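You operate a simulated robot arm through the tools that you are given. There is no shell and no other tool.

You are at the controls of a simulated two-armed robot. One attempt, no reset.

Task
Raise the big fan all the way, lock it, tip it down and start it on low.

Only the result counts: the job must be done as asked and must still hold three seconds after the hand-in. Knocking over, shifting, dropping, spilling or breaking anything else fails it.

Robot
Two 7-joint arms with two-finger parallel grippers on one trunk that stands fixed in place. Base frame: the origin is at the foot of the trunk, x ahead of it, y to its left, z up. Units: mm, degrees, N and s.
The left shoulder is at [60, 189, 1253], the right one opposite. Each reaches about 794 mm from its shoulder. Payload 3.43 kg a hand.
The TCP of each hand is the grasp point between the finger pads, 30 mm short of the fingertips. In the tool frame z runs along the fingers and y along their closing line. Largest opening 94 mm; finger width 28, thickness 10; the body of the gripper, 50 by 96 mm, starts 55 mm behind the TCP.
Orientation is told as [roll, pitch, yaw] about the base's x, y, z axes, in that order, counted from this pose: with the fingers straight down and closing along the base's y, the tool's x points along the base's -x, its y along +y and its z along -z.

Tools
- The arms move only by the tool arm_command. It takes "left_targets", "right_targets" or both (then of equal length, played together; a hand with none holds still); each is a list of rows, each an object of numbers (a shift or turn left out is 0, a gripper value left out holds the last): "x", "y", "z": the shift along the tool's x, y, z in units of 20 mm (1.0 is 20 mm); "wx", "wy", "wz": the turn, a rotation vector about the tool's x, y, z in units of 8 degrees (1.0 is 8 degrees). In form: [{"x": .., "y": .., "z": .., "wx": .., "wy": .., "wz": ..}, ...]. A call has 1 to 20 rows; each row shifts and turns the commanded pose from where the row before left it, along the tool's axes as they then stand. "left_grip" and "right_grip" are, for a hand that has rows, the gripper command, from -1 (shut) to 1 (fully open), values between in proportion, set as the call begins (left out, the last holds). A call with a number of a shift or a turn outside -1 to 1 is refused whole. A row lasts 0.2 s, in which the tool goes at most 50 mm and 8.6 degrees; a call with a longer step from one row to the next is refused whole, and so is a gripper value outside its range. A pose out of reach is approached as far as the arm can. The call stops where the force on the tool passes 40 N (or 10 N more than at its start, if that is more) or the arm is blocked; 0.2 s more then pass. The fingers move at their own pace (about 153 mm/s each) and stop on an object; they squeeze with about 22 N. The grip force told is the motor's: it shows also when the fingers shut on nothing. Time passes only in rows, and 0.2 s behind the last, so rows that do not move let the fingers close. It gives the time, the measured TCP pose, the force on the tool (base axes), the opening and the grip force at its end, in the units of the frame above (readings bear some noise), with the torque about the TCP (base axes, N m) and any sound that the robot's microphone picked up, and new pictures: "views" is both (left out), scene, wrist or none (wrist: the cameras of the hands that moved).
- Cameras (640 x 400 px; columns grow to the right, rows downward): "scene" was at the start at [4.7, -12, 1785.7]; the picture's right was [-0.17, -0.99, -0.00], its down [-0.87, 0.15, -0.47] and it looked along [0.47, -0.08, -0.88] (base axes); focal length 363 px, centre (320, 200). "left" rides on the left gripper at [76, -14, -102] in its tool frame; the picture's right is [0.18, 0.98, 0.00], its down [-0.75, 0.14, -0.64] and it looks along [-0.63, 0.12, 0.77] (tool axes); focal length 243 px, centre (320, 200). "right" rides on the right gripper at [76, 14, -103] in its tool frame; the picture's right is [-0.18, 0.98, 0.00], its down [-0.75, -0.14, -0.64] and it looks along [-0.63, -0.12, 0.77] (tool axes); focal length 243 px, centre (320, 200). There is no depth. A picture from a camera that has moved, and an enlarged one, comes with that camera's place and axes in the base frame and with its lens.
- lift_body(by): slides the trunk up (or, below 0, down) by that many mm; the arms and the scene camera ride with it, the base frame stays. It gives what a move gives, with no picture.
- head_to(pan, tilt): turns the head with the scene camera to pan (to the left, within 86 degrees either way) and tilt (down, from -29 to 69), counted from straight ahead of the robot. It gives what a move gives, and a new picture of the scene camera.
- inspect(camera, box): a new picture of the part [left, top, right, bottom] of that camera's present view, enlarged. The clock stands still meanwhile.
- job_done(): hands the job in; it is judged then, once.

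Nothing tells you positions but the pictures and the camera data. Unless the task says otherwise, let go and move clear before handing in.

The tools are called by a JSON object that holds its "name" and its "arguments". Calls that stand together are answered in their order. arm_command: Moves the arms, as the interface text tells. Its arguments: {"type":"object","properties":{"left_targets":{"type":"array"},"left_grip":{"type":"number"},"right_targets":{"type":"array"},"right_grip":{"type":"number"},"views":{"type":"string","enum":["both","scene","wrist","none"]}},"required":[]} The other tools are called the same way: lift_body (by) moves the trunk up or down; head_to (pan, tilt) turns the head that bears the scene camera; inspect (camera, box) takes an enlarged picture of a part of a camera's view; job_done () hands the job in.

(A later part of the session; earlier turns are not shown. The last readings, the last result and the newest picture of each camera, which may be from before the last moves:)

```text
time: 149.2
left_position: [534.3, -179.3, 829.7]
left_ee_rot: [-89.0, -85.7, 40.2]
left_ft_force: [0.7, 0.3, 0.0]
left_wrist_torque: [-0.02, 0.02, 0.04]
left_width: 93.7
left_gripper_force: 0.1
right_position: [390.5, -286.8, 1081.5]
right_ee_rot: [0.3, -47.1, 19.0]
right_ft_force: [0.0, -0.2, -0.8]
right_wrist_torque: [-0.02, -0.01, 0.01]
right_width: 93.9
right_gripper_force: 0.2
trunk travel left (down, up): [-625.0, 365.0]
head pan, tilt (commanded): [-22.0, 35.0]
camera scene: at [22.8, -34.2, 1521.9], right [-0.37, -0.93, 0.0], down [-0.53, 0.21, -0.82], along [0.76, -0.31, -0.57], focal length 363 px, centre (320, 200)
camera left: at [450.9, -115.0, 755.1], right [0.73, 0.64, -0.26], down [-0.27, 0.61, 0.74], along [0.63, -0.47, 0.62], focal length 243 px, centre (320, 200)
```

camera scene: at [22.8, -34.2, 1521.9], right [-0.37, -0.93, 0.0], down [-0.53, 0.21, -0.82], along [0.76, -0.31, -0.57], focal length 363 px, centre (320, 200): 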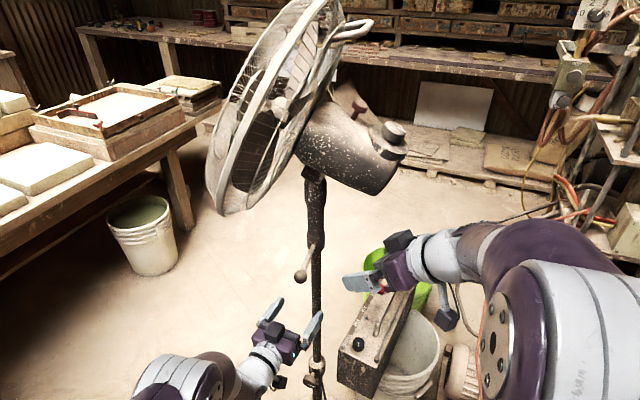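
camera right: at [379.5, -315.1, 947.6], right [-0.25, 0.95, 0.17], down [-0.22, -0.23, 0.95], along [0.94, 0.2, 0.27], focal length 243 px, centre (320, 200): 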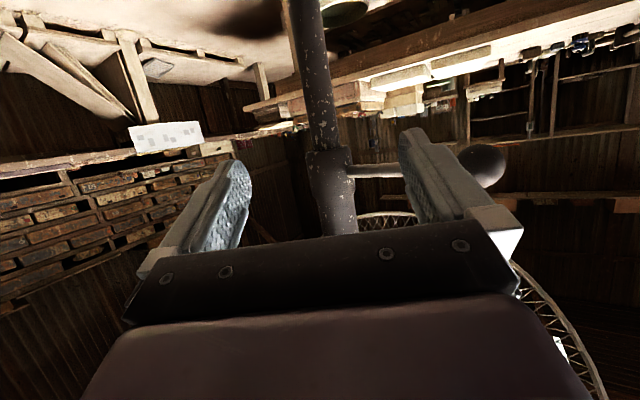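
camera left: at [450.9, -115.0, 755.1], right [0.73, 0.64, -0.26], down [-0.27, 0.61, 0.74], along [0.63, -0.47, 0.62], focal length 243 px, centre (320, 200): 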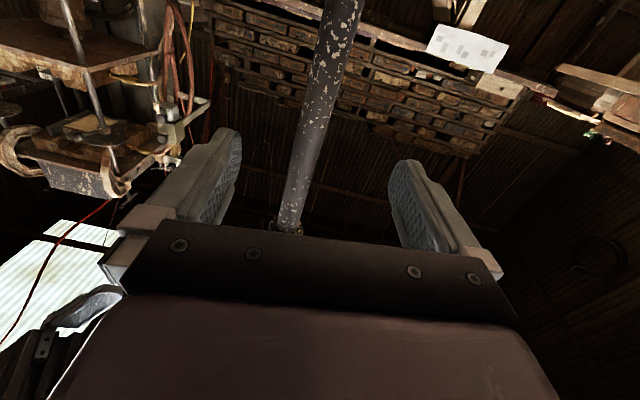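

The tube is centred ahead of the left hand. Advancing the rest and closing on it.

{"name": "arm_command", "arguments": {"left_targets": [{"y": -0.15}, {"z": 0.8}, {"z": 0.8}, {"z": 0.8}, {"z": 0.8}, {"z": 0.8}, {"z": 0.8}], "views": "wrist"}}

```text
time: 150.8
left_position: [594.3, -254.1, 830.1]
left_ee_rot: [-88.4, -85.7, 39.5]
left_ft_force: [-0.2, 0.2, -0.5]
left_wrist_torque: [-0.01, 0.03, -0.01]
left_width: 93.9
left_gripper_force: 0.0
right_position: [389.6, -287.0, 1080.2]
right_ee_rot: [0.4, -47.1, 18.9]
right_ft_force: [-0.1, -0.2, -0.4]
right_wrist_torque: [-0.02, 0.03, 0.0]
right_width: 94.1
right_gripper_force: 0.2
trunk travel left (down, up): [-625.0, 365.0]
head pan, tilt (commanded): [-22.0, 35.0]
camera left: at [511.0, -189.3, 755.2], right [0.73, 0.64, -0.26], down [-0.27, 0.61, 0.74], along [0.63, -0.47, 0.62], focal length 243 px, centre (320, 200)
```

left: 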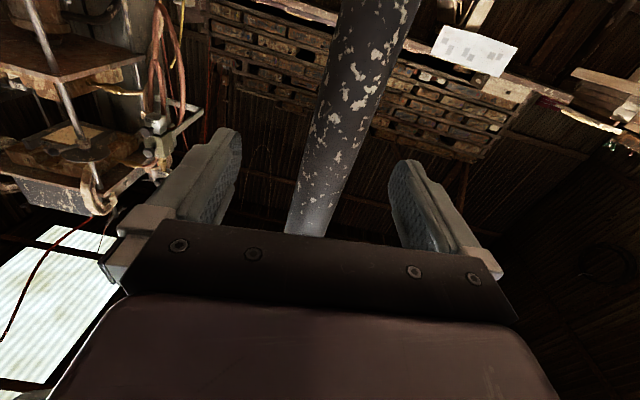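

Centred. I'll correct a 4° roll so the pads are parallel to the tube, then close.

{"name": "arm_command", "arguments": {"left_targets": [{"wz": 0.55}], "views": "none"}}

{"name": "arm_command", "arguments": {"left_targets": [{}, {}, {}], "left_grip": -1, "views": "wrist"}}

```text
time: 151.2
left_position: [593.6, -253.0, 831.0]
left_ee_rot: [-10.6, -90.0, -38.2]
left_ft_force: [-0.2, -0.9, 0.4]
left_wrist_torque: [-0.02, 0.0, 0.01]
left_width: 93.8
left_gripper_force: 0.0
right_position: [391.4, -286.0, 1079.2]
right_ee_rot: [0.1, -47.1, 19.0]
right_ft_force: [0.7, 0.2, -0.7]
right_wrist_torque: [0.03, -0.04, -0.03]
right_width: 94.0
right_gripper_force: 0.1
trunk travel left (down, up): [-625.0, 365.0]
head pan, tilt (commanded): [-22.0, 35.0]
```

```text
time: 152.0
left_position: [593.5, -253.8, 831.1]
left_ee_rot: [-1.9, -89.9, -47.0]
left_ft_force: [-2.0, -1.5, -0.8]
left_wrist_torque: [-0.16, -0.17, -0.06]
left_width: 29.3
left_gripper_force: 45.3
right_position: [390.4, -286.3, 1080.9]
right_ee_rot: [0.3, -47.2, 18.9]
right_ft_force: [0.2, -0.5, 0.0]
right_wrist_torque: [-0.02, 0.01, -0.05]
right_width: 93.9
right_gripper_force: 0.0
trunk travel left (down, up): [-625.0, 365.0]
head pan, tilt (commanded): [-22.0, 35.0]
camera left: at [514.9, -185.6, 754.7], right [0.74, 0.65, -0.18], down [-0.32, 0.58, 0.75], along [0.59, -0.5, 0.63], focal length 243 px, centre (320, 200)
```

left: 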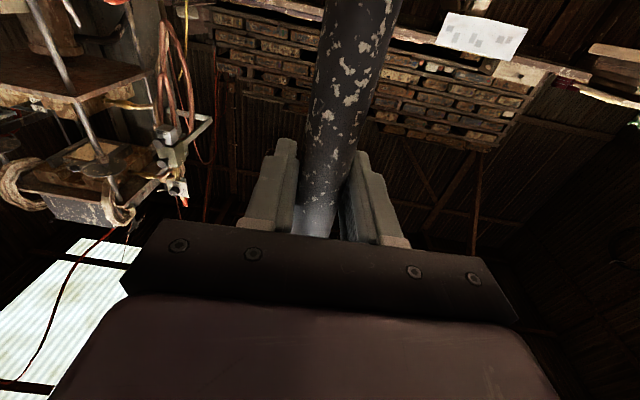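

The left hand holds the tube with almost no stress. Now the right hand: close it, shift beneath the motor's rear line, and level it to use the fingers as a lifter.

{"name": "arm_command", "arguments": {"right_targets": [{"y": -0.8}, {"y": -0.8}, {"y": -0.8}, {"wy": -0.7}, {"wy": -0.7}, {"wy": -0.7}, {"wy": -0.7}], "right_grip": -1, "views": "both"}}

```text
time: 153.6
left_position: [594.1, -253.2, 831.7]
left_ee_rot: [2.5, -89.9, -51.3]
left_ft_force: [-2.9, -1.9, -0.9]
left_wrist_torque: [-0.01, 0.01, -0.02]
left_width: 29.3
left_gripper_force: 45.3
right_position: [411.0, -326.5, 1082.3]
right_ee_rot: [0.4, -62.9, 18.9]
right_ft_force: [0.0, 0.1, -0.3]
right_wrist_torque: [0.0, 0.01, 0.01]
right_width: 0.0
right_gripper_force: 22.1
right hand out of reach, approached as far as the arm can: row 6, 7
trunk travel left (down, up): [-625.0, 365.0]
head pan, tilt (commanded): [-22.0, 35.0]
camera scene: at [22.0, -34.3, 1521.8], right [-0.37, -0.93, 0.0], down [-0.53, 0.22, -0.82], along [0.76, -0.31, -0.57], focal length 363 px, centre (320, 200)
camera right: at [288.3, -354.8, 1061.0], right [-0.24, 0.96, 0.17], down [-0.17, -0.21, 0.96], along [0.96, 0.2, 0.21], focal length 243 px, centre (320, 200)
```

scene: 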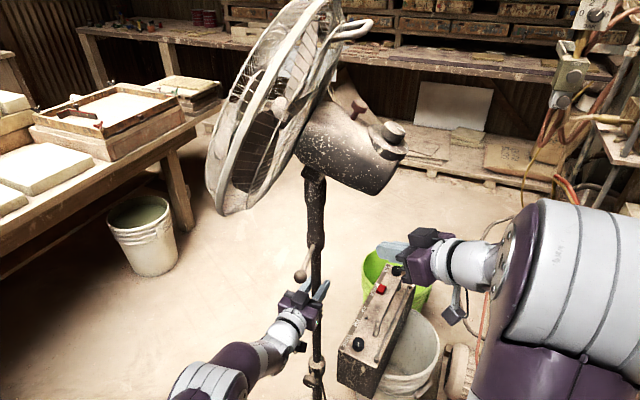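
right: 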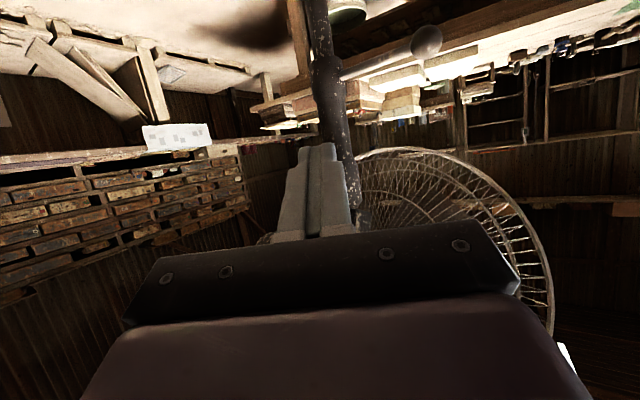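

The hand points 27° down at its limit here; moving forward should let it level more. I'll slide it forward underneath the motor's rear, staying below it.

{"name": "arm_command", "arguments": {"right_targets": [{"z": 0.7, "x": -0.2, "y": -0.371}, {"z": 0.7, "x": -0.2, "y": -0.371}, {"z": 0.7, "x": -0.2, "y": -0.371}, {"z": 0.7, "x": -0.2, "y": -0.371}, {"z": 0.7, "x": -0.2, "y": -0.371}, {"z": 0.7, "x": -0.2, "y": -0.371}, {"z": 0.7, "x": -0.2, "y": -0.371}, {"z": 0.7, "x": -0.2, "y": -0.371}], "views": "none"}}

{"name": "arm_command", "arguments": {"right_targets": [{"wy": -0.6}, {"wy": -0.6}, {"wy": -0.6}], "views": "both"}}

```text
time: 155.4
left_position: [593.7, -251.9, 831.3]
left_ee_rot: [1.8, -90.0, -50.6]
left_ft_force: [-4.0, -2.5, -2.2]
left_wrist_torque: [-0.05, 0.01, -0.1]
left_width: 29.5
left_gripper_force: 45.0
right_position: [538.3, -345.0, 1059.9]
right_ee_rot: [0.4, -62.8, 18.8]
right_ft_force: [0.2, 0.0, -0.3]
right_wrist_torque: [0.01, 0.02, 0.0]
right_width: 0.0
right_gripper_force: 21.5
trunk travel left (down, up): [-625.0, 365.0]
head pan, tilt (commanded): [-22.0, 35.0]
```

```text
time: 156.2
left_position: [593.2, -253.7, 832.4]
left_ee_rot: [4.3, -89.9, -53.1]
left_ft_force: [-4.3, -2.7, -0.7]
left_wrist_torque: [0.01, 0.02, 0.06]
left_width: 29.3
left_gripper_force: 45.0
right_position: [540.8, -346.9, 1060.9]
right_ee_rot: [0.5, -76.2, 18.7]
right_ft_force: [0.9, -0.7, -0.2]
right_wrist_torque: [0.05, -0.04, -0.01]
right_width: 0.0
right_gripper_force: 22.1
trunk travel left (down, up): [-625.0, 365.0]
head pan, tilt (commanded): [-22.0, 35.0]
camera scene: at [22.0, -34.4, 1521.9], right [-0.37, -0.93, 0.0], down [-0.53, 0.22, -0.82], along [0.76, -0.31, -0.57], focal length 363 px, centre (320, 200)
camera right: at [424.6, -371.4, 1010.8], right [-0.28, 0.94, 0.18], down [-0.37, -0.28, 0.88], along [0.88, 0.18, 0.43], focal length 243 px, centre (320, 200)
```

scene: 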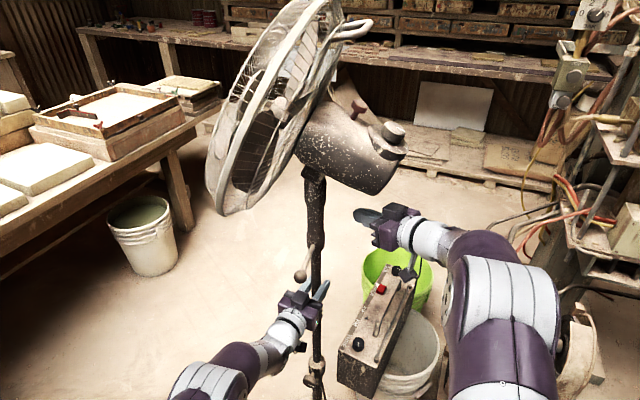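
right: 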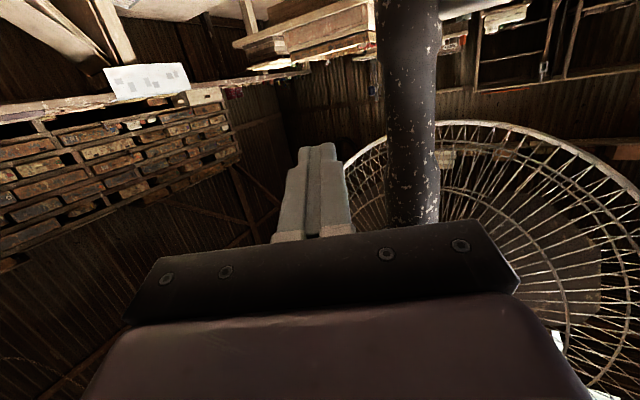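

The hand is nearly level under the motor's rear. I'll raise it until it touches, checking as it goes.

{"name": "arm_command", "arguments": {"right_targets": [{"wy": -0.6}, {"x": -0.5, "z": -0.08}, {"x": -0.5, "z": -0.08}, {"x": -0.5, "z": -0.08}, {"x": -0.4, "z": -0.06}], "views": "scene"}}

{"name": "inspect", "arguments": {"camera": "scene", "box": [270, 80, 470, 260]}}

```text
time: 157.4
left_position: [593.3, -252.7, 832.7]
left_ee_rot: [7.5, -90.0, -56.3]
left_ft_force: [-5.2, 0.1, 1.6]
left_wrist_torque: [0.36, 0.43, -0.09]
left_width: 29.4
left_gripper_force: 45.2
right_position: [544.1, -341.7, 1098.4]
right_ee_rot: [0.9, -78.5, 18.1]
right_ft_force: [-2.6, 0.0, -5.9]
right_wrist_torque: [0.04, -0.43, 0.03]
right_width: 0.1
right_gripper_force: 22.7
right hand out of reach, approached as far as the arm can: row 1
trunk travel left (down, up): [-625.0, 365.0]
head pan, tilt (commanded): [-22.0, 35.0]
camera scene: at [21.7, -34.6, 1521.8], right [-0.37, -0.93, 0.0], down [-0.53, 0.22, -0.82], along [0.76, -0.31, -0.57], focal length 363 px, centre (320, 200)
```

scene: 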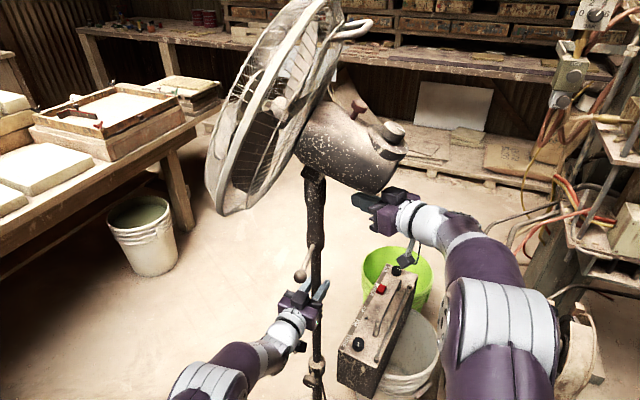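

```text
2.22 times, centred on (370, 170) of scene
camera zoom: at [21.7, -34.6, 1521.8], right [-0.37, -0.93, 0.0], down [-0.53, 0.22, -0.82], along [0.76, -0.31, -0.57], focal length 807 px, centre (209, 267)
```

zoom: 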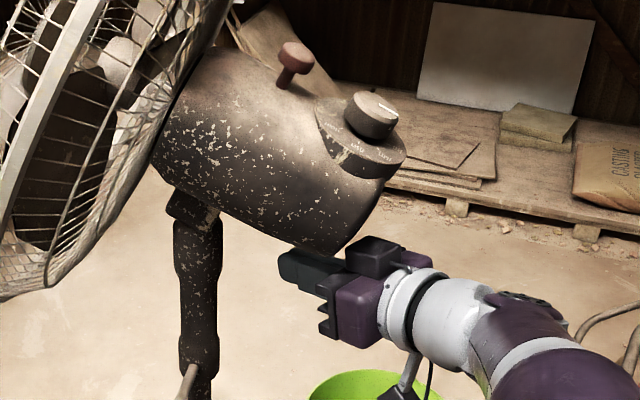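

The fingers have just touched the motor's underside (6 N). I'll keep lifting gently.

{"name": "arm_command", "arguments": {"right_targets": [{"x": -0.25, "z": -0.05}, {"x": -0.25, "z": -0.05}, {"x": -0.25, "z": -0.05}], "views": "scene"}}

```text
time: 158.2
left_position: [593.3, -253.8, 832.1]
left_ee_rot: [28.5, -89.9, -77.2]
left_ft_force: [-4.1, 7.9, 2.7]
left_wrist_torque: [-0.15, -0.04, 0.04]
left_width: 29.5
left_gripper_force: 44.7
right_position: [545.0, -343.5, 1114.3]
right_ee_rot: [0.5, -78.5, 18.4]
right_ft_force: [-4.4, -7.3, -9.4]
right_wrist_torque: [0.41, -0.83, 0.37]
right_width: 0.0
right_gripper_force: 22.0
trunk travel left (down, up): [-625.0, 365.0]
head pan, tilt (commanded): [-22.0, 35.0]
camera scene: at [21.4, -35.2, 1521.9], right [-0.37, -0.93, 0.0], down [-0.53, 0.22, -0.82], along [0.76, -0.31, -0.57], focal length 363 px, centre (320, 200)
```

scene: 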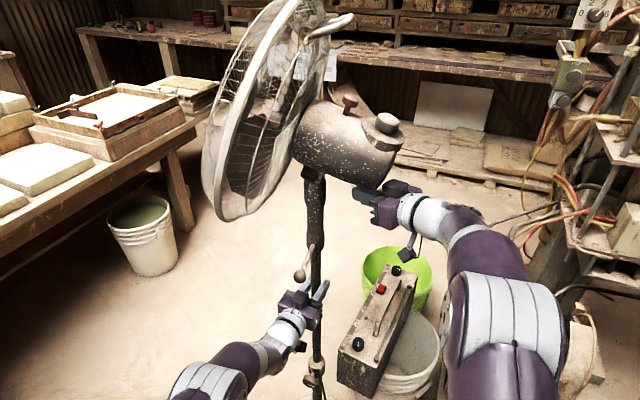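

It tips easily (about 10 N). Continuing to lift.

{"name": "arm_command", "arguments": {"right_targets": [{"x": -0.3, "z": -0.06}, {"x": -0.3, "z": -0.06}, {"x": -0.3, "z": -0.06}, {"x": -0.3, "z": -0.06}], "views": "scene"}}

{"name": "inspect", "arguments": {"camera": "scene", "box": [190, 0, 470, 240]}}

```text
time: 159.2
left_position: [592.6, -252.9, 833.2]
left_ee_rot: [30.5, -89.8, -79.3]
left_ft_force: [-1.2, 4.7, 3.5]
left_wrist_torque: [0.45, 0.38, 0.04]
left_width: 29.3
left_gripper_force: 45.1
right_position: [544.5, -341.4, 1138.9]
right_ee_rot: [0.4, -78.5, 18.4]
right_ft_force: [-4.7, -3.9, -7.5]
right_wrist_torque: [0.19, -0.6, 0.18]
right_width: 0.0
right_gripper_force: 22.0
trunk travel left (down, up): [-625.0, 365.0]
head pan, tilt (commanded): [-22.0, 35.0]
camera scene: at [21.6, -34.5, 1521.9], right [-0.37, -0.93, 0.0], down [-0.53, 0.22, -0.82], along [0.76, -0.31, -0.57], focal length 363 px, centre (320, 200)
```

scene: 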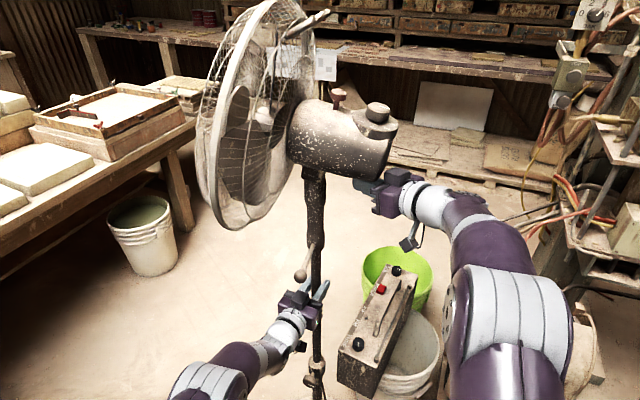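

```text
1.67 times, centred on (330, 120) of scene
camera zoom: at [21.6, -34.5, 1521.9], right [-0.37, -0.93, 0.0], down [-0.53, 0.22, -0.82], along [0.76, -0.31, -0.57], focal length 605 px, centre (303, 333)
```

zoom: 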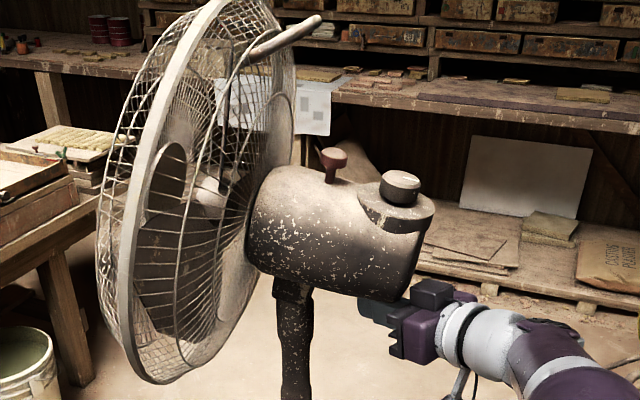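

The head is about level now. Continuing to lift the rear to tip it down.

{"name": "arm_command", "arguments": {"right_targets": [{"x": -0.3, "z": -0.06}, {"x": -0.3, "z": -0.06}, {"x": -0.3, "z": -0.06}, {"x": -0.3, "z": -0.06}], "views": "none"}}

{"name": "arm_command", "arguments": {"right_targets": [{"x": -0.3, "z": -0.06}, {"x": -0.3, "z": -0.06}, {"x": -0.3, "z": -0.06}], "views": "scene"}}

{"name": "inspect", "arguments": {"camera": "scene", "box": [190, 0, 470, 240]}}

```text
time: 160.2
left_position: [593.1, -252.6, 832.4]
left_ee_rot: [125.4, -90.0, -174.3]
left_ft_force: [-3.1, 1.5, 7.5]
left_wrist_torque: [0.67, 0.54, 0.01]
left_width: 29.2
left_gripper_force: 44.8
right_position: [546.2, -341.2, 1164.1]
right_ee_rot: [0.2, -78.4, 18.7]
right_ft_force: [-1.6, 2.3, -10.3]
right_wrist_torque: [-0.06, -0.32, -0.05]
right_width: 0.0
right_gripper_force: 21.9
trunk travel left (down, up): [-625.0, 365.0]
head pan, tilt (commanded): [-22.0, 35.0]
```

```text
time: 161.0
left_position: [593.1, -254.7, 833.8]
left_ee_rot: [-175.9, -90.0, 127.1]
left_ft_force: [-6.1, -1.8, 7.3]
left_wrist_torque: [-0.35, -0.29, -0.23]
left_width: 29.4
left_gripper_force: 45.0
right_position: [546.4, -343.2, 1182.4]
right_ee_rot: [0.1, -78.5, 18.8]
right_ft_force: [1.2, 3.0, -8.9]
right_wrist_torque: [-0.14, -0.16, -0.04]
right_width: 0.0
right_gripper_force: 21.9
trunk travel left (down, up): [-625.0, 365.0]
head pan, tilt (commanded): [-22.0, 35.0]
camera scene: at [22.0, -33.8, 1521.9], right [-0.37, -0.93, 0.0], down [-0.53, 0.21, -0.82], along [0.76, -0.31, -0.57], focal length 363 px, centre (320, 200)
```

scene: 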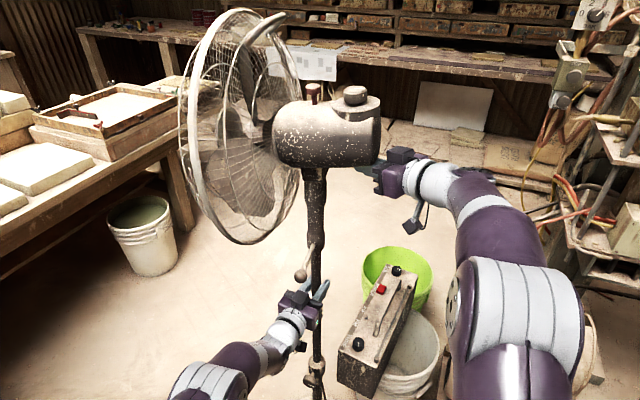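

```text
1.67 times, centred on (330, 120) of scene
camera zoom: at [22.0, -33.8, 1521.9], right [-0.37, -0.93, 0.0], down [-0.53, 0.21, -0.82], along [0.76, -0.31, -0.57], focal length 605 px, centre (303, 333)
```

zoom: 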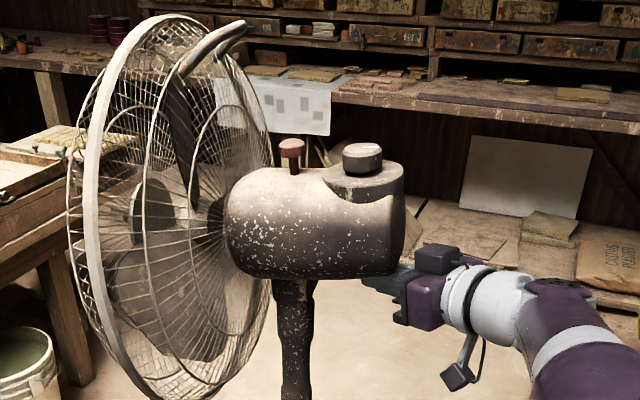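

It's slightly past level now. I'll keep going until it reaches its limit.

{"name": "arm_command", "arguments": {"right_targets": [{"x": -0.3, "z": -0.06}, {"x": -0.3, "z": -0.06}, {"x": -0.3, "z": -0.06}, {"x": -0.3, "z": -0.06}], "views": "none"}}

{"name": "arm_command", "arguments": {"right_targets": [{"x": -0.3, "z": -0.06}, {"x": -0.3, "z": -0.06}], "views": "scene"}}

{"name": "inspect", "arguments": {"camera": "scene", "box": [190, 0, 470, 240]}}

```text
time: 162.0
left_position: [593.0, -254.1, 831.5]
left_ee_rot: [117.7, -89.9, -166.4]
left_ft_force: [-5.9, -1.5, 8.3]
left_wrist_torque: [-0.87, -0.68, -0.08]
left_width: 29.5
left_gripper_force: 44.7
right_position: [543.7, -343.2, 1206.1]
right_ee_rot: [0.3, -78.6, 18.7]
right_ft_force: [1.2, -0.7, -7.0]
right_wrist_torque: [-0.08, 0.02, -0.01]
right_width: 0.0
right_gripper_force: 21.7
trunk travel left (down, up): [-625.0, 365.0]
head pan, tilt (commanded): [-22.0, 35.0]
```

```text
time: 162.6
left_position: [592.7, -253.2, 832.4]
left_ee_rot: [153.1, -90.0, 158.1]
left_ft_force: [-3.7, 1.0, -1.6]
left_wrist_torque: [-0.97, -0.86, -0.01]
left_width: 29.5
left_gripper_force: 45.2
right_position: [545.7, -342.8, 1209.7]
right_ee_rot: [3.0, -77.6, 16.1]
right_ft_force: [-1.8, -0.2, -3.4]
right_wrist_torque: [-0.05, -0.02, 0.03]
right_width: 0.0
right_gripper_force: 21.7
trunk travel left (down, up): [-625.0, 365.0]
head pan, tilt (commanded): [-22.0, 35.0]
stopped in row 2 (right hand): the force on the tool passed its limit at 44 N (the readings are from after the stop); the commanded pose is now the measured one
camera scene: at [22.1, -34.2, 1521.9], right [-0.37, -0.93, 0.0], down [-0.53, 0.21, -0.82], along [0.76, -0.31, -0.57], focal length 363 px, centre (320, 200)
```

scene: 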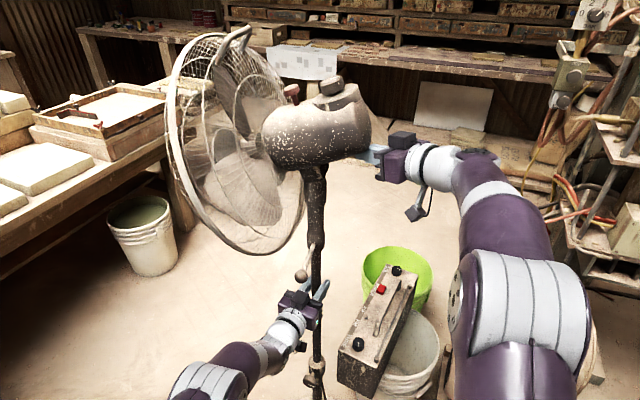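

```text
1.67 times, centred on (330, 120) of scene
camera zoom: at [22.1, -34.2, 1521.9], right [-0.37, -0.93, 0.0], down [-0.53, 0.21, -0.82], along [0.76, -0.31, -0.57], focal length 605 px, centre (303, 333)
```

zoom: 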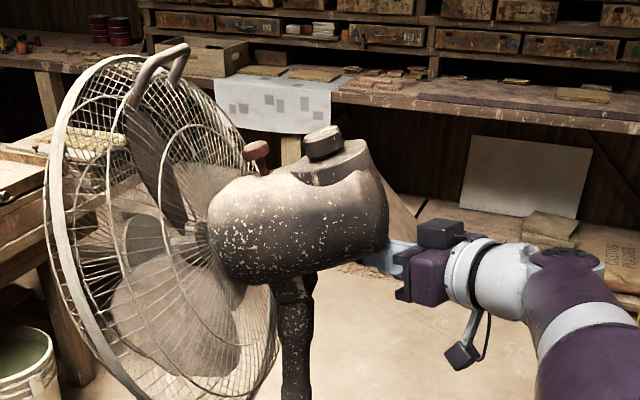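

The head is now tipped down about 20° and met its stop (force rose to 44 N). I'll lower the right hand away and see whether the tilt holds.

{"name": "arm_command", "arguments": {"right_targets": [{"x": 0.5, "z": 0.1}, {"x": 0.5, "z": 0.1}, {"x": 0.7, "z": 0.14}, {"x": 0.7, "z": 0.14}, {"x": 0.7, "z": 0.14}], "views": "scene"}}

{"name": "inspect", "arguments": {"camera": "scene", "box": [190, 0, 470, 240]}}

```text
time: 163.8
left_position: [593.2, -252.8, 832.1]
left_ee_rot: [102.8, -90.0, -151.6]
left_ft_force: [-5.5, -0.6, -2.2]
left_wrist_torque: [0.18, 0.18, 0.05]
left_width: 29.2
left_gripper_force: 45.2
right_position: [543.4, -341.8, 1144.3]
right_ee_rot: [2.7, -77.7, 16.4]
right_ft_force: [0.3, -0.3, 0.6]
right_wrist_torque: [0.02, 0.02, -0.02]
right_width: 0.0
right_gripper_force: 22.3
trunk travel left (down, up): [-625.0, 365.0]
head pan, tilt (commanded): [-22.0, 35.0]
camera scene: at [22.0, -34.1, 1521.9], right [-0.37, -0.93, 0.0], down [-0.53, 0.21, -0.82], along [0.76, -0.31, -0.57], focal length 363 px, centre (320, 200)
```

scene: 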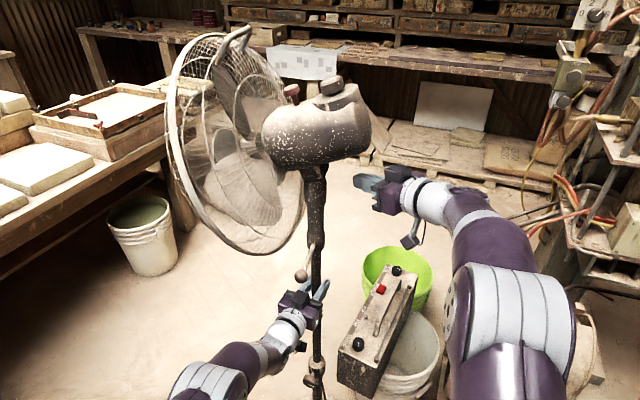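

```text
1.67 times, centred on (330, 120) of scene
camera zoom: at [22.0, -34.1, 1521.9], right [-0.37, -0.93, 0.0], down [-0.53, 0.21, -0.82], along [0.76, -0.31, -0.57], focal length 605 px, centre (303, 333)
```

zoom: 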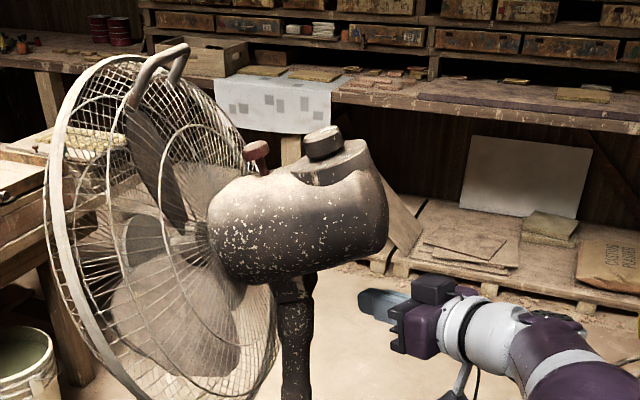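

The tilt holds on its own. Next is the dial, now near (580,-283,1331). I'll zoom in to read it.

{"name": "inspect", "arguments": {"camera": "scene", "box": [270, 60, 390, 160]}}

{"name": "inspect", "arguments": {"camera": "scene", "box": [310, 65, 370, 115]}}

```text
4.00 times, centred on (330, 110) of scene
camera zoom: at [22.0, -34.1, 1521.9], right [-0.37, -0.93, 0.0], down [-0.53, 0.21, -0.82], along [0.76, -0.31, -0.57], focal length 1452 px, centre (280, 560)
```

zoom: 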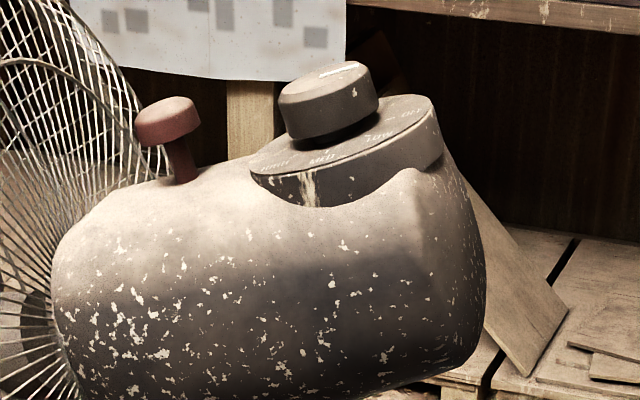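

```text
8.00 times, centred on (340, 90) of scene
camera zoom: at [22.0, -34.1, 1521.9], right [-0.37, -0.93, 0.0], down [-0.53, 0.21, -0.82], along [0.76, -0.31, -0.57], focal length 2904 px, centre (160, 1080)
```

zoom: 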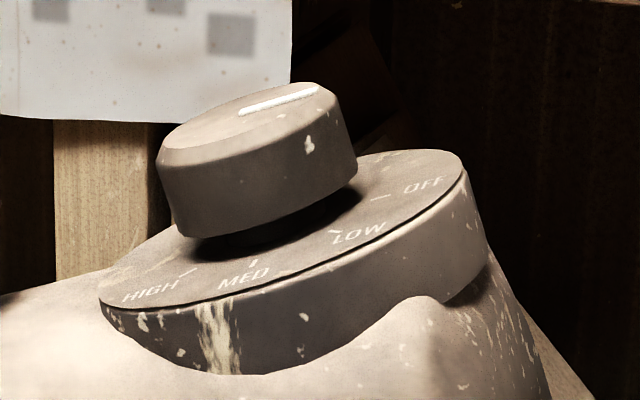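

The dial reads OFF now (pointer straight to the rear), with LOW one step (about 45°) clockwise seen from above. To reach it from above I need the trunk higher, so I'll back the right hand out, release the left from the tube, and raise the trunk 200 mm.

{"name": "arm_command", "arguments": {"right_targets": [{"z": -0.9}, {"z": -0.9}, {"z": -0.9}, {"z": -0.9}, {"z": -0.9}, {"z": -0.9}], "views": "none"}}

{"name": "arm_command", "arguments": {"left_targets": [{}, {}, {"z": -0.9}, {"z": -0.9}, {"z": -0.9}, {"z": -0.9}, {"z": -0.9}], "left_grip": 1, "views": "scene"}}

```text
time: 165.2
left_position: [593.9, -253.4, 832.9]
left_ee_rot: [144.4, -89.9, 166.6]
left_ft_force: [-7.7, 0.3, -4.3]
left_wrist_torque: [0.0, 0.08, -0.01]
left_width: 29.3
left_gripper_force: 44.3
right_position: [534.8, -344.1, 1147.0]
right_ee_rot: [2.7, -77.6, 16.4]
right_ft_force: [0.2, 0.6, -0.4]
right_wrist_torque: [0.01, 0.01, 0.02]
right_width: 0.0
right_gripper_force: 21.8
right hand out of reach, approached as far as the arm can: row 1, 2, 3, 4, 5, 6
trunk travel left (down, up): [-625.0, 365.0]
head pan, tilt (commanded): [-22.0, 35.0]
```

```text
time: 166.8
left_position: [534.3, -184.5, 834.0]
left_ee_rot: [-174.0, -89.8, 125.2]
left_ft_force: [0.6, 0.3, 0.2]
left_wrist_torque: [0.0, 0.02, -0.05]
left_width: 93.8
left_gripper_force: 0.1
right_position: [536.2, -344.5, 1149.0]
right_ee_rot: [2.6, -77.6, 16.4]
right_ft_force: [-0.1, -1.0, 0.7]
right_wrist_torque: [0.03, -0.01, -0.01]
right_width: 0.1
right_gripper_force: 22.0
trunk travel left (down, up): [-625.0, 365.0]
head pan, tilt (commanded): [-22.0, 35.0]
camera scene: at [22.3, -33.6, 1521.9], right [-0.37, -0.93, 0.0], down [-0.53, 0.21, -0.82], along [0.76, -0.31, -0.57], focal length 363 px, centre (320, 200)
```

scene: 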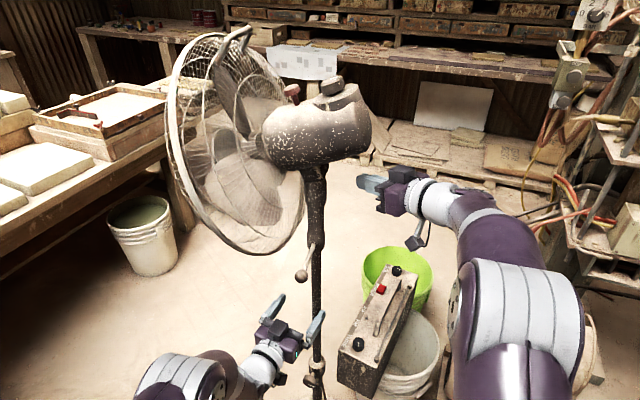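

The right hand can't go straight back at this pitch; I'll lower it first, pitch it down, and then retreat.

{"name": "arm_command", "arguments": {"right_targets": [{"x": 0.8, "z": 0.17}, {"x": 0.8, "z": 0.17}, {"x": 0.8, "z": 0.17}, {"x": 0.8, "z": 0.17}, {"x": 0.8, "z": 0.17}, {"wy": 0.8}, {"wy": 0.8}, {"wy": 0.8}, {"wy": 0.8}], "views": "none"}}

{"name": "arm_command", "arguments": {"right_targets": [{"x": 0.65, "z": -0.7}, {"x": 0.65, "z": -0.7}, {"x": 0.65, "z": -0.7}, {"x": 0.65, "z": -0.7}, {"x": 0.65, "z": -0.7}, {"x": 0.65, "z": -0.7}], "views": "scene"}}

```text
time: 168.8
left_position: [535.3, -185.1, 834.7]
left_ee_rot: [-160.3, -90.0, 111.5]
left_ft_force: [0.7, -0.1, -0.6]
left_wrist_torque: [0.0, 0.0, 0.0]
left_width: 94.3
left_gripper_force: 0.0
right_position: [542.6, -344.9, 1062.5]
right_ee_rot: [0.9, -52.0, 18.3]
right_ft_force: [0.0, -1.0, -0.3]
right_wrist_torque: [0.01, -0.01, -0.04]
right_width: 0.0
right_gripper_force: 22.1
right hand out of reach, approached as far as the arm can: row 5
trunk travel left (down, up): [-625.0, 365.0]
head pan, tilt (commanded): [-22.0, 35.0]
```

```text
time: 170.2
left_position: [535.8, -185.7, 833.5]
left_ee_rot: [173.0, -89.8, 138.3]
left_ft_force: [0.5, -0.2, -0.6]
left_wrist_torque: [-0.01, -0.03, -0.02]
left_width: 94.0
left_gripper_force: 0.2
right_position: [433.7, -382.5, 1052.3]
right_ee_rot: [0.9, -52.1, 18.4]
right_ft_force: [0.2, 0.8, 0.3]
right_wrist_torque: [-0.02, -0.01, 0.02]
right_width: 0.0
right_gripper_force: 22.0
trunk travel left (down, up): [-625.0, 365.0]
head pan, tilt (commanded): [-22.0, 35.0]
camera scene: at [22.2, -34.0, 1521.9], right [-0.37, -0.93, 0.0], down [-0.53, 0.21, -0.82], along [0.76, -0.31, -0.57], focal length 363 px, centre (320, 200)
```

scene: 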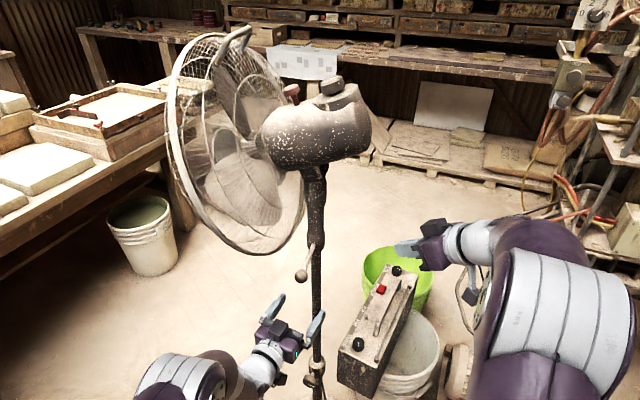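

Backing both hands off further so nothing catches the ball lever while the trunk rises.

{"name": "arm_command", "arguments": {"left_targets": [{"z": -0.9}, {"z": -0.9}, {"z": -0.9}, {"z": -0.9}, {"z": -0.9}, {"z": -0.9}, {"z": -0.9}], "right_targets": [{"x": 0.65, "z": -0.7}, {"x": 0.65, "z": -0.7}, {"wy": 0.8}, {"wy": 0.8}, {"wy": 0.8}, {}, {}], "views": "none"}}

{"name": "lift_body", "arguments": {"by": 200}}

{"name": "head_to", "arguments": {"pan": -22, "tilt": 45}}

```text
time: 171.8
left_position: [452.4, -90.7, 833.6]
left_ee_rot: [-160.8, -89.9, 111.9]
left_ft_force: [-0.2, 0.6, -0.4]
left_wrist_torque: [-0.01, 0.04, -0.01]
left_width: 94.0
left_gripper_force: 0.2
right_position: [397.1, -395.9, 1049.6]
right_ee_rot: [0.7, -32.9, 18.6]
right_ft_force: [-0.3, 0.0, 1.1]
right_wrist_torque: [0.01, 0.01, 0.03]
right_width: 0.0
right_gripper_force: 22.1
trunk travel left (down, up): [-625.0, 365.0]
head pan, tilt (commanded): [-22.0, 35.0]
```

```text
time: 174.0
left_position: [451.7, -90.3, 1033.5]
left_ee_rot: [-172.8, -89.8, 124.0]
left_ft_force: [0.0, -0.1, 0.0]
left_wrist_torque: [-0.01, -0.04, -0.02]
left_width: 93.8
left_gripper_force: 0.1
right_position: [396.9, -394.7, 1249.7]
right_ee_rot: [0.7, -33.0, 18.6]
right_ft_force: [-0.6, 0.1, 0.6]
right_wrist_torque: [-0.01, -0.03, -0.01]
right_width: 0.0
right_gripper_force: 22.1
trunk travel left (down, up): [-825.0, 165.0]
head pan, tilt (commanded): [-22.0, 35.0]
```

```text
time: 174.7
left_position: [451.3, -90.4, 1032.2]
left_ee_rot: [-175.0, -89.9, 126.1]
left_ft_force: [-0.2, 0.5, 1.1]
left_wrist_torque: [0.0, 0.02, 0.01]
left_width: 94.2
left_gripper_force: 0.1
right_position: [396.5, -396.3, 1249.5]
right_ee_rot: [0.7, -32.9, 18.7]
right_ft_force: [-0.2, 0.1, -0.2]
right_wrist_torque: [-0.02, -0.04, -0.01]
right_width: 0.1
right_gripper_force: 21.9
trunk travel left (down, up): [-825.0, 165.0]
head pan, tilt (commanded): [-22.0, 45.0]
camera scene: at [16.4, -31.4, 1707.1], right [-0.37, -0.93, 0.0], down [-0.66, 0.26, -0.71], along [0.66, -0.26, -0.71], focal length 363 px, centre (320, 200)
```

scene: 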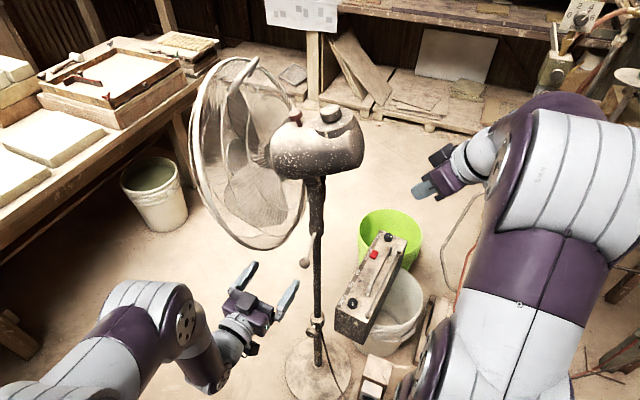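

Now I'll lower the left hand back to about z 890 and re-approach the tube to steady the fan.

{"name": "arm_command", "arguments": {"left_targets": [{"x": 0.9}, {"x": 0.9}, {"x": 0.9}, {"x": 0.9}, {"x": 0.9}, {"x": 0.9}, {"x": 0.9}, {"x": 0.9}], "views": "wrist"}}

```text
time: 176.5
left_position: [451.7, -92.5, 888.6]
left_ee_rot: [-165.0, -89.9, 116.2]
left_ft_force: [-0.1, -0.9, 0.0]
left_wrist_torque: [0.0, -0.02, -0.01]
left_width: 93.9
left_gripper_force: 0.1
right_position: [397.1, -395.6, 1248.8]
right_ee_rot: [0.7, -32.9, 18.6]
right_ft_force: [-0.6, -0.5, 0.1]
right_wrist_torque: [-0.02, -0.03, -0.04]
right_width: 0.0
right_gripper_force: 21.6
trunk travel left (down, up): [-825.0, 165.0]
head pan, tilt (commanded): [-22.0, 45.0]
camera left: at [373.3, -23.8, 810.9], right [0.74, 0.65, -0.18], down [-0.32, 0.58, 0.75], along [0.59, -0.5, 0.63], focal length 243 px, centre (320, 200)
```

left: 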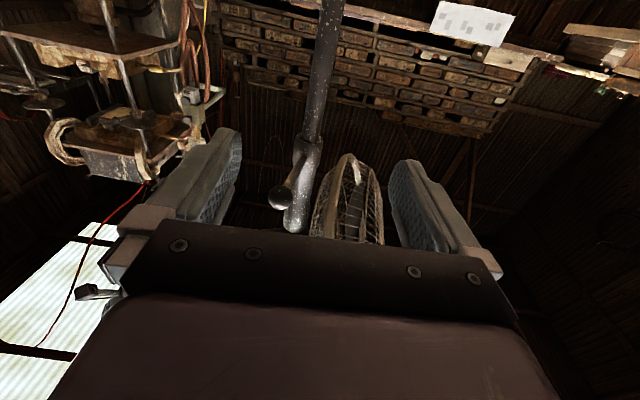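

The tube is straight ahead and the lever is well above the hand. Advancing and gripping.

{"name": "arm_command", "arguments": {"left_targets": [{"x": 0.8}, {"z": 0.85}, {"z": 0.85}, {"z": 0.85}, {"z": 0.85}, {"z": 0.85}, {"z": 0.85}, {"z": 0.85}, {"z": 0.85}, {"z": 0.85}], "views": "wrist"}}

```text
time: 178.7
left_position: [552.7, -208.3, 874.4]
left_ee_rot: [-176.4, -90.0, 127.6]
left_ft_force: [0.1, 0.3, -1.3]
left_wrist_torque: [0.01, -0.04, 0.03]
left_width: 94.1
left_gripper_force: 0.1
right_position: [397.4, -395.4, 1249.4]
right_ee_rot: [0.7, -32.9, 18.5]
right_ft_force: [0.1, -0.4, 0.7]
right_wrist_torque: [0.02, -0.03, 0.0]
right_width: 0.0
right_gripper_force: 21.9
trunk travel left (down, up): [-825.0, 165.0]
head pan, tilt (commanded): [-22.0, 45.0]
camera left: at [474.8, -139.5, 796.2], right [0.74, 0.65, -0.18], down [-0.32, 0.58, 0.75], along [0.59, -0.5, 0.63], focal length 243 px, centre (320, 200)
```

left: 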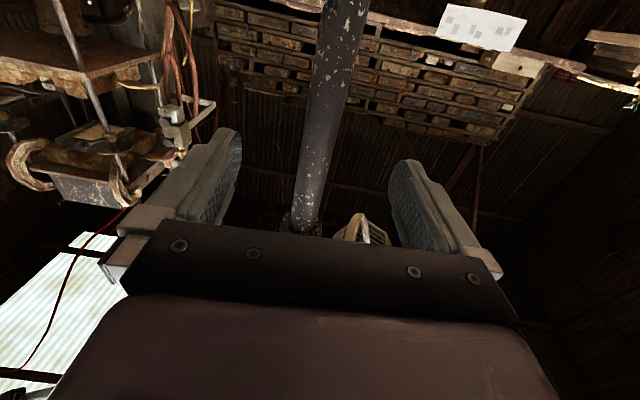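

{"name": "arm_command", "arguments": {"left_targets": [{"z": 0.8}, {"z": 0.8}, {"z": 0.8}, {"z": 0.75}, {}], "views": "wrist"}}

{"name": "arm_command", "arguments": {"left_targets": [{}, {}, {}], "left_grip": -1, "views": "scene"}}

{"name": "inspect", "arguments": {"camera": "scene", "box": [290, 80, 380, 150]}}

```text
time: 179.3
left_position: [603.7, -254.6, 963.0]
left_ee_rot: [162.4, -83.3, 148.3]
left_ft_force: [-1.7, 5.0, -17.7]
left_wrist_torque: [-0.58, -0.95, -0.18]
left_width: 94.0
left_gripper_force: 0.2
left hand out of reach, approached as far as the arm can: row 2
right_position: [398.6, -395.2, 1249.6]
right_ee_rot: [0.6, -32.9, 18.7]
right_ft_force: [-0.4, 0.2, 1.1]
right_wrist_torque: [-0.01, 0.0, 0.0]
right_width: 0.1
right_gripper_force: 22.0
trunk travel left (down, up): [-825.0, 165.0]
head pan, tilt (commanded): [-22.0, 45.0]
stopped in row 2 (left hand): the force on the tool passed its limit at 61 N (the readings are from after the stop); the commanded pose is now the measured one
camera left: at [534.0, -190.9, 874.8], right [0.76, 0.63, -0.15], down [-0.39, 0.62, 0.68], along [0.52, -0.46, 0.72], focal length 243 px, centre (320, 200)
```

left: 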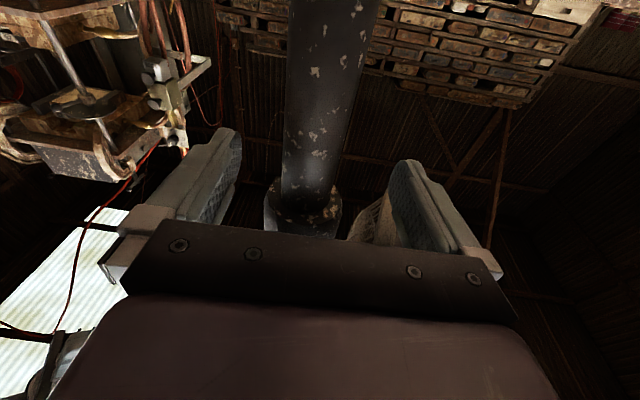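

```text
time: 179.8
left_position: [599.5, -260.2, 964.1]
left_ee_rot: [157.0, -83.3, 153.1]
left_ft_force: [-14.0, -19.2, -13.0]
left_wrist_torque: [0.09, -0.49, 0.5]
left_width: 46.2
left_gripper_force: 22.3
right_position: [396.1, -400.0, 1248.4]
right_ee_rot: [0.8, -33.0, 18.4]
right_ft_force: [0.0, 0.1, 1.3]
right_wrist_torque: [0.0, 0.02, 0.01]
right_width: 0.1
right_gripper_force: 22.4
trunk travel left (down, up): [-825.0, 165.0]
head pan, tilt (commanded): [-22.0, 45.0]
stopped in row 2 (left hand): the force on the tool passed its limit at 41 N (the readings are from after the stop); the commanded pose is now the measured one
camera scene: at [15.6, -36.8, 1707.1], right [-0.38, -0.93, 0.0], down [-0.66, 0.27, -0.71], along [0.66, -0.26, -0.71], focal length 363 px, centre (320, 200)
```

scene: 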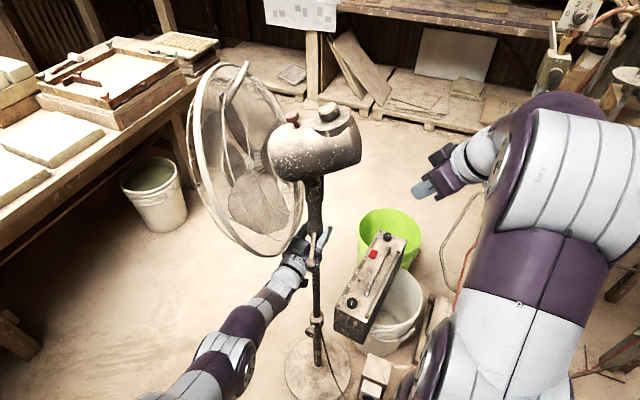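

```text
5.71 times, centred on (335, 115) of scene
camera zoom: at [15.6, -36.8, 1707.1], right [-0.38, -0.93, 0.0], down [-0.66, 0.27, -0.71], along [0.66, -0.26, -0.71], focal length 2074 px, centre (234, 686)
```

zoom: 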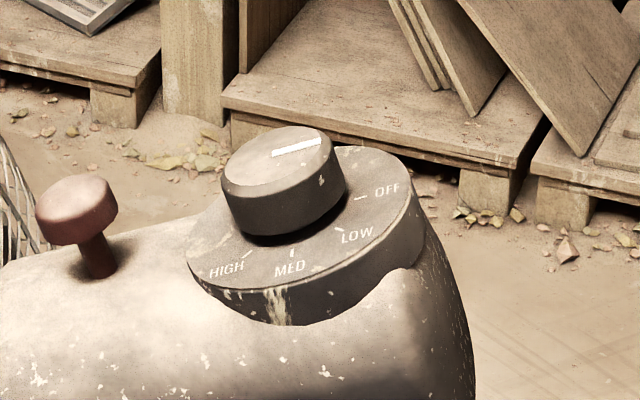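

The left arm ran out of reach and jumped up to the boss at z≈964, with some force on the fan. The fan is still standing; I'll open the left gripper right away, without moving.

{"name": "arm_command", "arguments": {"left_targets": [{}, {}], "left_grip": 1, "views": "both"}}

```text
time: 180.3
left_position: [603.0, -255.6, 963.6]
left_ee_rot: [159.9, -83.2, 150.7]
left_ft_force: [-3.4, -1.2, -15.4]
left_wrist_torque: [-0.41, -0.93, 0.13]
left_width: 93.8
left_gripper_force: 0.0
right_position: [398.3, -395.4, 1248.3]
right_ee_rot: [0.7, -33.0, 18.6]
right_ft_force: [-0.7, 0.1, 0.5]
right_wrist_torque: [0.0, 0.03, 0.01]
right_width: 0.1
right_gripper_force: 22.2
trunk travel left (down, up): [-825.0, 165.0]
head pan, tilt (commanded): [-22.0, 45.0]
camera scene: at [18.3, -32.7, 1706.9], right [-0.37, -0.93, 0.0], down [-0.66, 0.27, -0.71], along [0.65, -0.26, -0.71], focal length 363 px, centre (320, 200)
camera left: at [533.6, -192.2, 875.0], right [0.76, 0.63, -0.14], down [-0.38, 0.62, 0.68], along [0.52, -0.47, 0.72], focal length 243 px, centre (320, 200)
```

scene: 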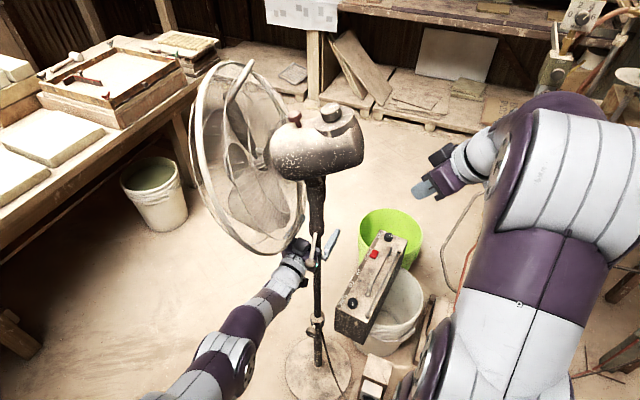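
left: 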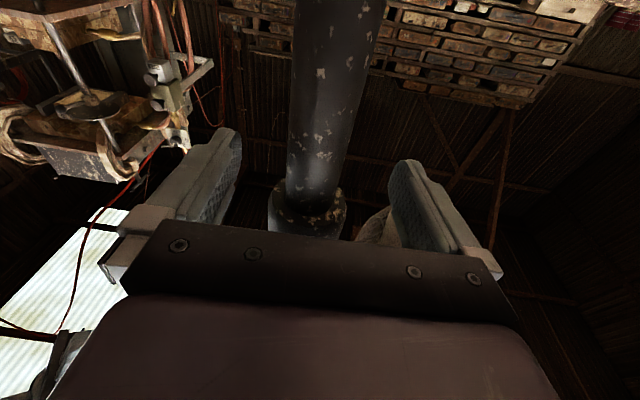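

The left hand is pressing up on the ball lever (about 15 N). Lowering the trunk 80 mm will drop the open hand straight down around the tube, clear of the lever.

{"name": "lift_body", "arguments": {"by": -80}}

{"name": "inspect", "arguments": {"camera": "scene", "box": [180, 40, 460, 400]}}

{"name": "inspect", "arguments": {"camera": "left", "box": [0, 0, 640, 400]}}

```text
time: 181.5
left_position: [603.8, -253.6, 886.7]
left_ee_rot: [160.3, -82.8, 150.3]
left_ft_force: [-0.8, 1.4, -0.1]
left_wrist_torque: [0.01, 0.0, 0.0]
left_width: 94.0
left_gripper_force: 0.1
right_position: [396.9, -394.9, 1168.0]
right_ee_rot: [0.6, -32.9, 18.7]
right_ft_force: [-0.5, 0.2, -0.3]
right_wrist_torque: [-0.02, -0.03, -0.01]
right_width: 0.0
right_gripper_force: 21.8
trunk travel left (down, up): [-745.0, 245.0]
head pan, tilt (commanded): [-22.0, 45.0]
```

```text
1.11 times, centred on (320, 220) of scene
camera zoom: at [16.3, -31.5, 1627.1], right [-0.37, -0.93, 0.0], down [-0.66, 0.26, -0.71], along [0.66, -0.26, -0.71], focal length 403 px, centre (320, 178)
```

zoom: 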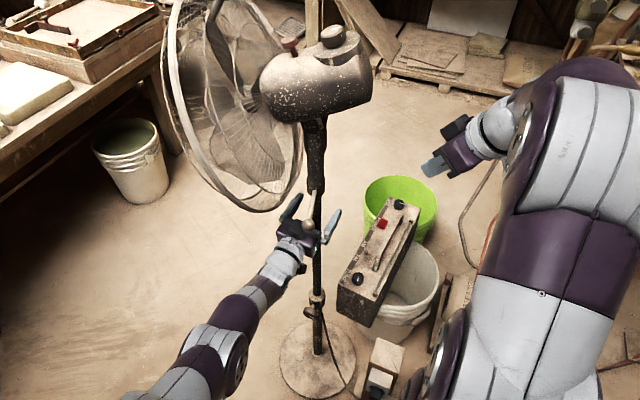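

```text
1.00 times, centred on (320, 200) of left (not enlarged: the box is as wide or as high as the picture)
camera zoom: at [533.9, -191.2, 796.8], right [0.76, 0.63, -0.14], down [-0.39, 0.62, 0.68], along [0.52, -0.46, 0.72], focal length 243 px, centre (320, 200)
```

zoom: 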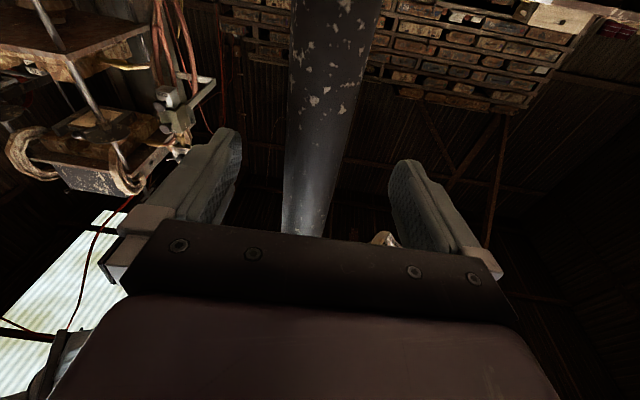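

All contact is gone and the fan stands upright. I'll pull the left hand straight back, well away, and do the dial with the right hand alone, gently.

{"name": "arm_command", "arguments": {"left_targets": [{"z": -0.6}, {"z": -0.8}, {"z": -0.8}, {"z": -0.8}, {"z": -0.8}, {"z": -0.8}, {"z": -0.8}, {"z": -0.8}], "views": "scene"}}

```text
time: 183.3
left_position: [522.5, -159.0, 871.6]
left_ee_rot: [160.2, -82.9, 150.4]
left_ft_force: [-0.4, 0.0, 0.3]
left_wrist_torque: [-0.02, 0.01, 0.0]
left_width: 94.1
left_gripper_force: 0.1
right_position: [397.2, -394.4, 1169.6]
right_ee_rot: [0.6, -32.9, 18.6]
right_ft_force: [0.5, -1.2, 0.5]
right_wrist_torque: [0.04, -0.01, 0.03]
right_width: 0.0
right_gripper_force: 21.9
trunk travel left (down, up): [-745.0, 245.0]
head pan, tilt (commanded): [-22.0, 45.0]
camera scene: at [16.2, -31.0, 1627.1], right [-0.37, -0.93, 0.0], down [-0.66, 0.26, -0.71], along [0.66, -0.26, -0.71], focal length 363 px, centre (320, 200)
```

scene: 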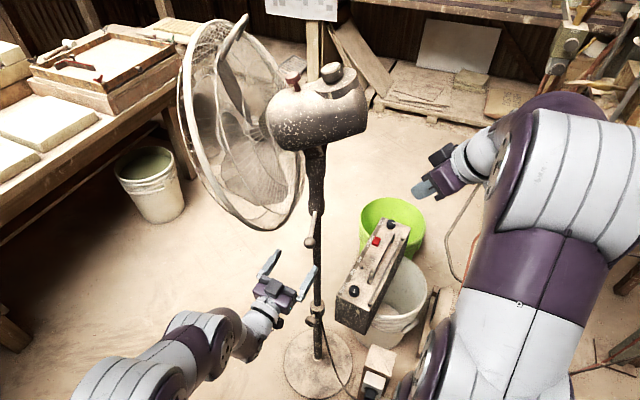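

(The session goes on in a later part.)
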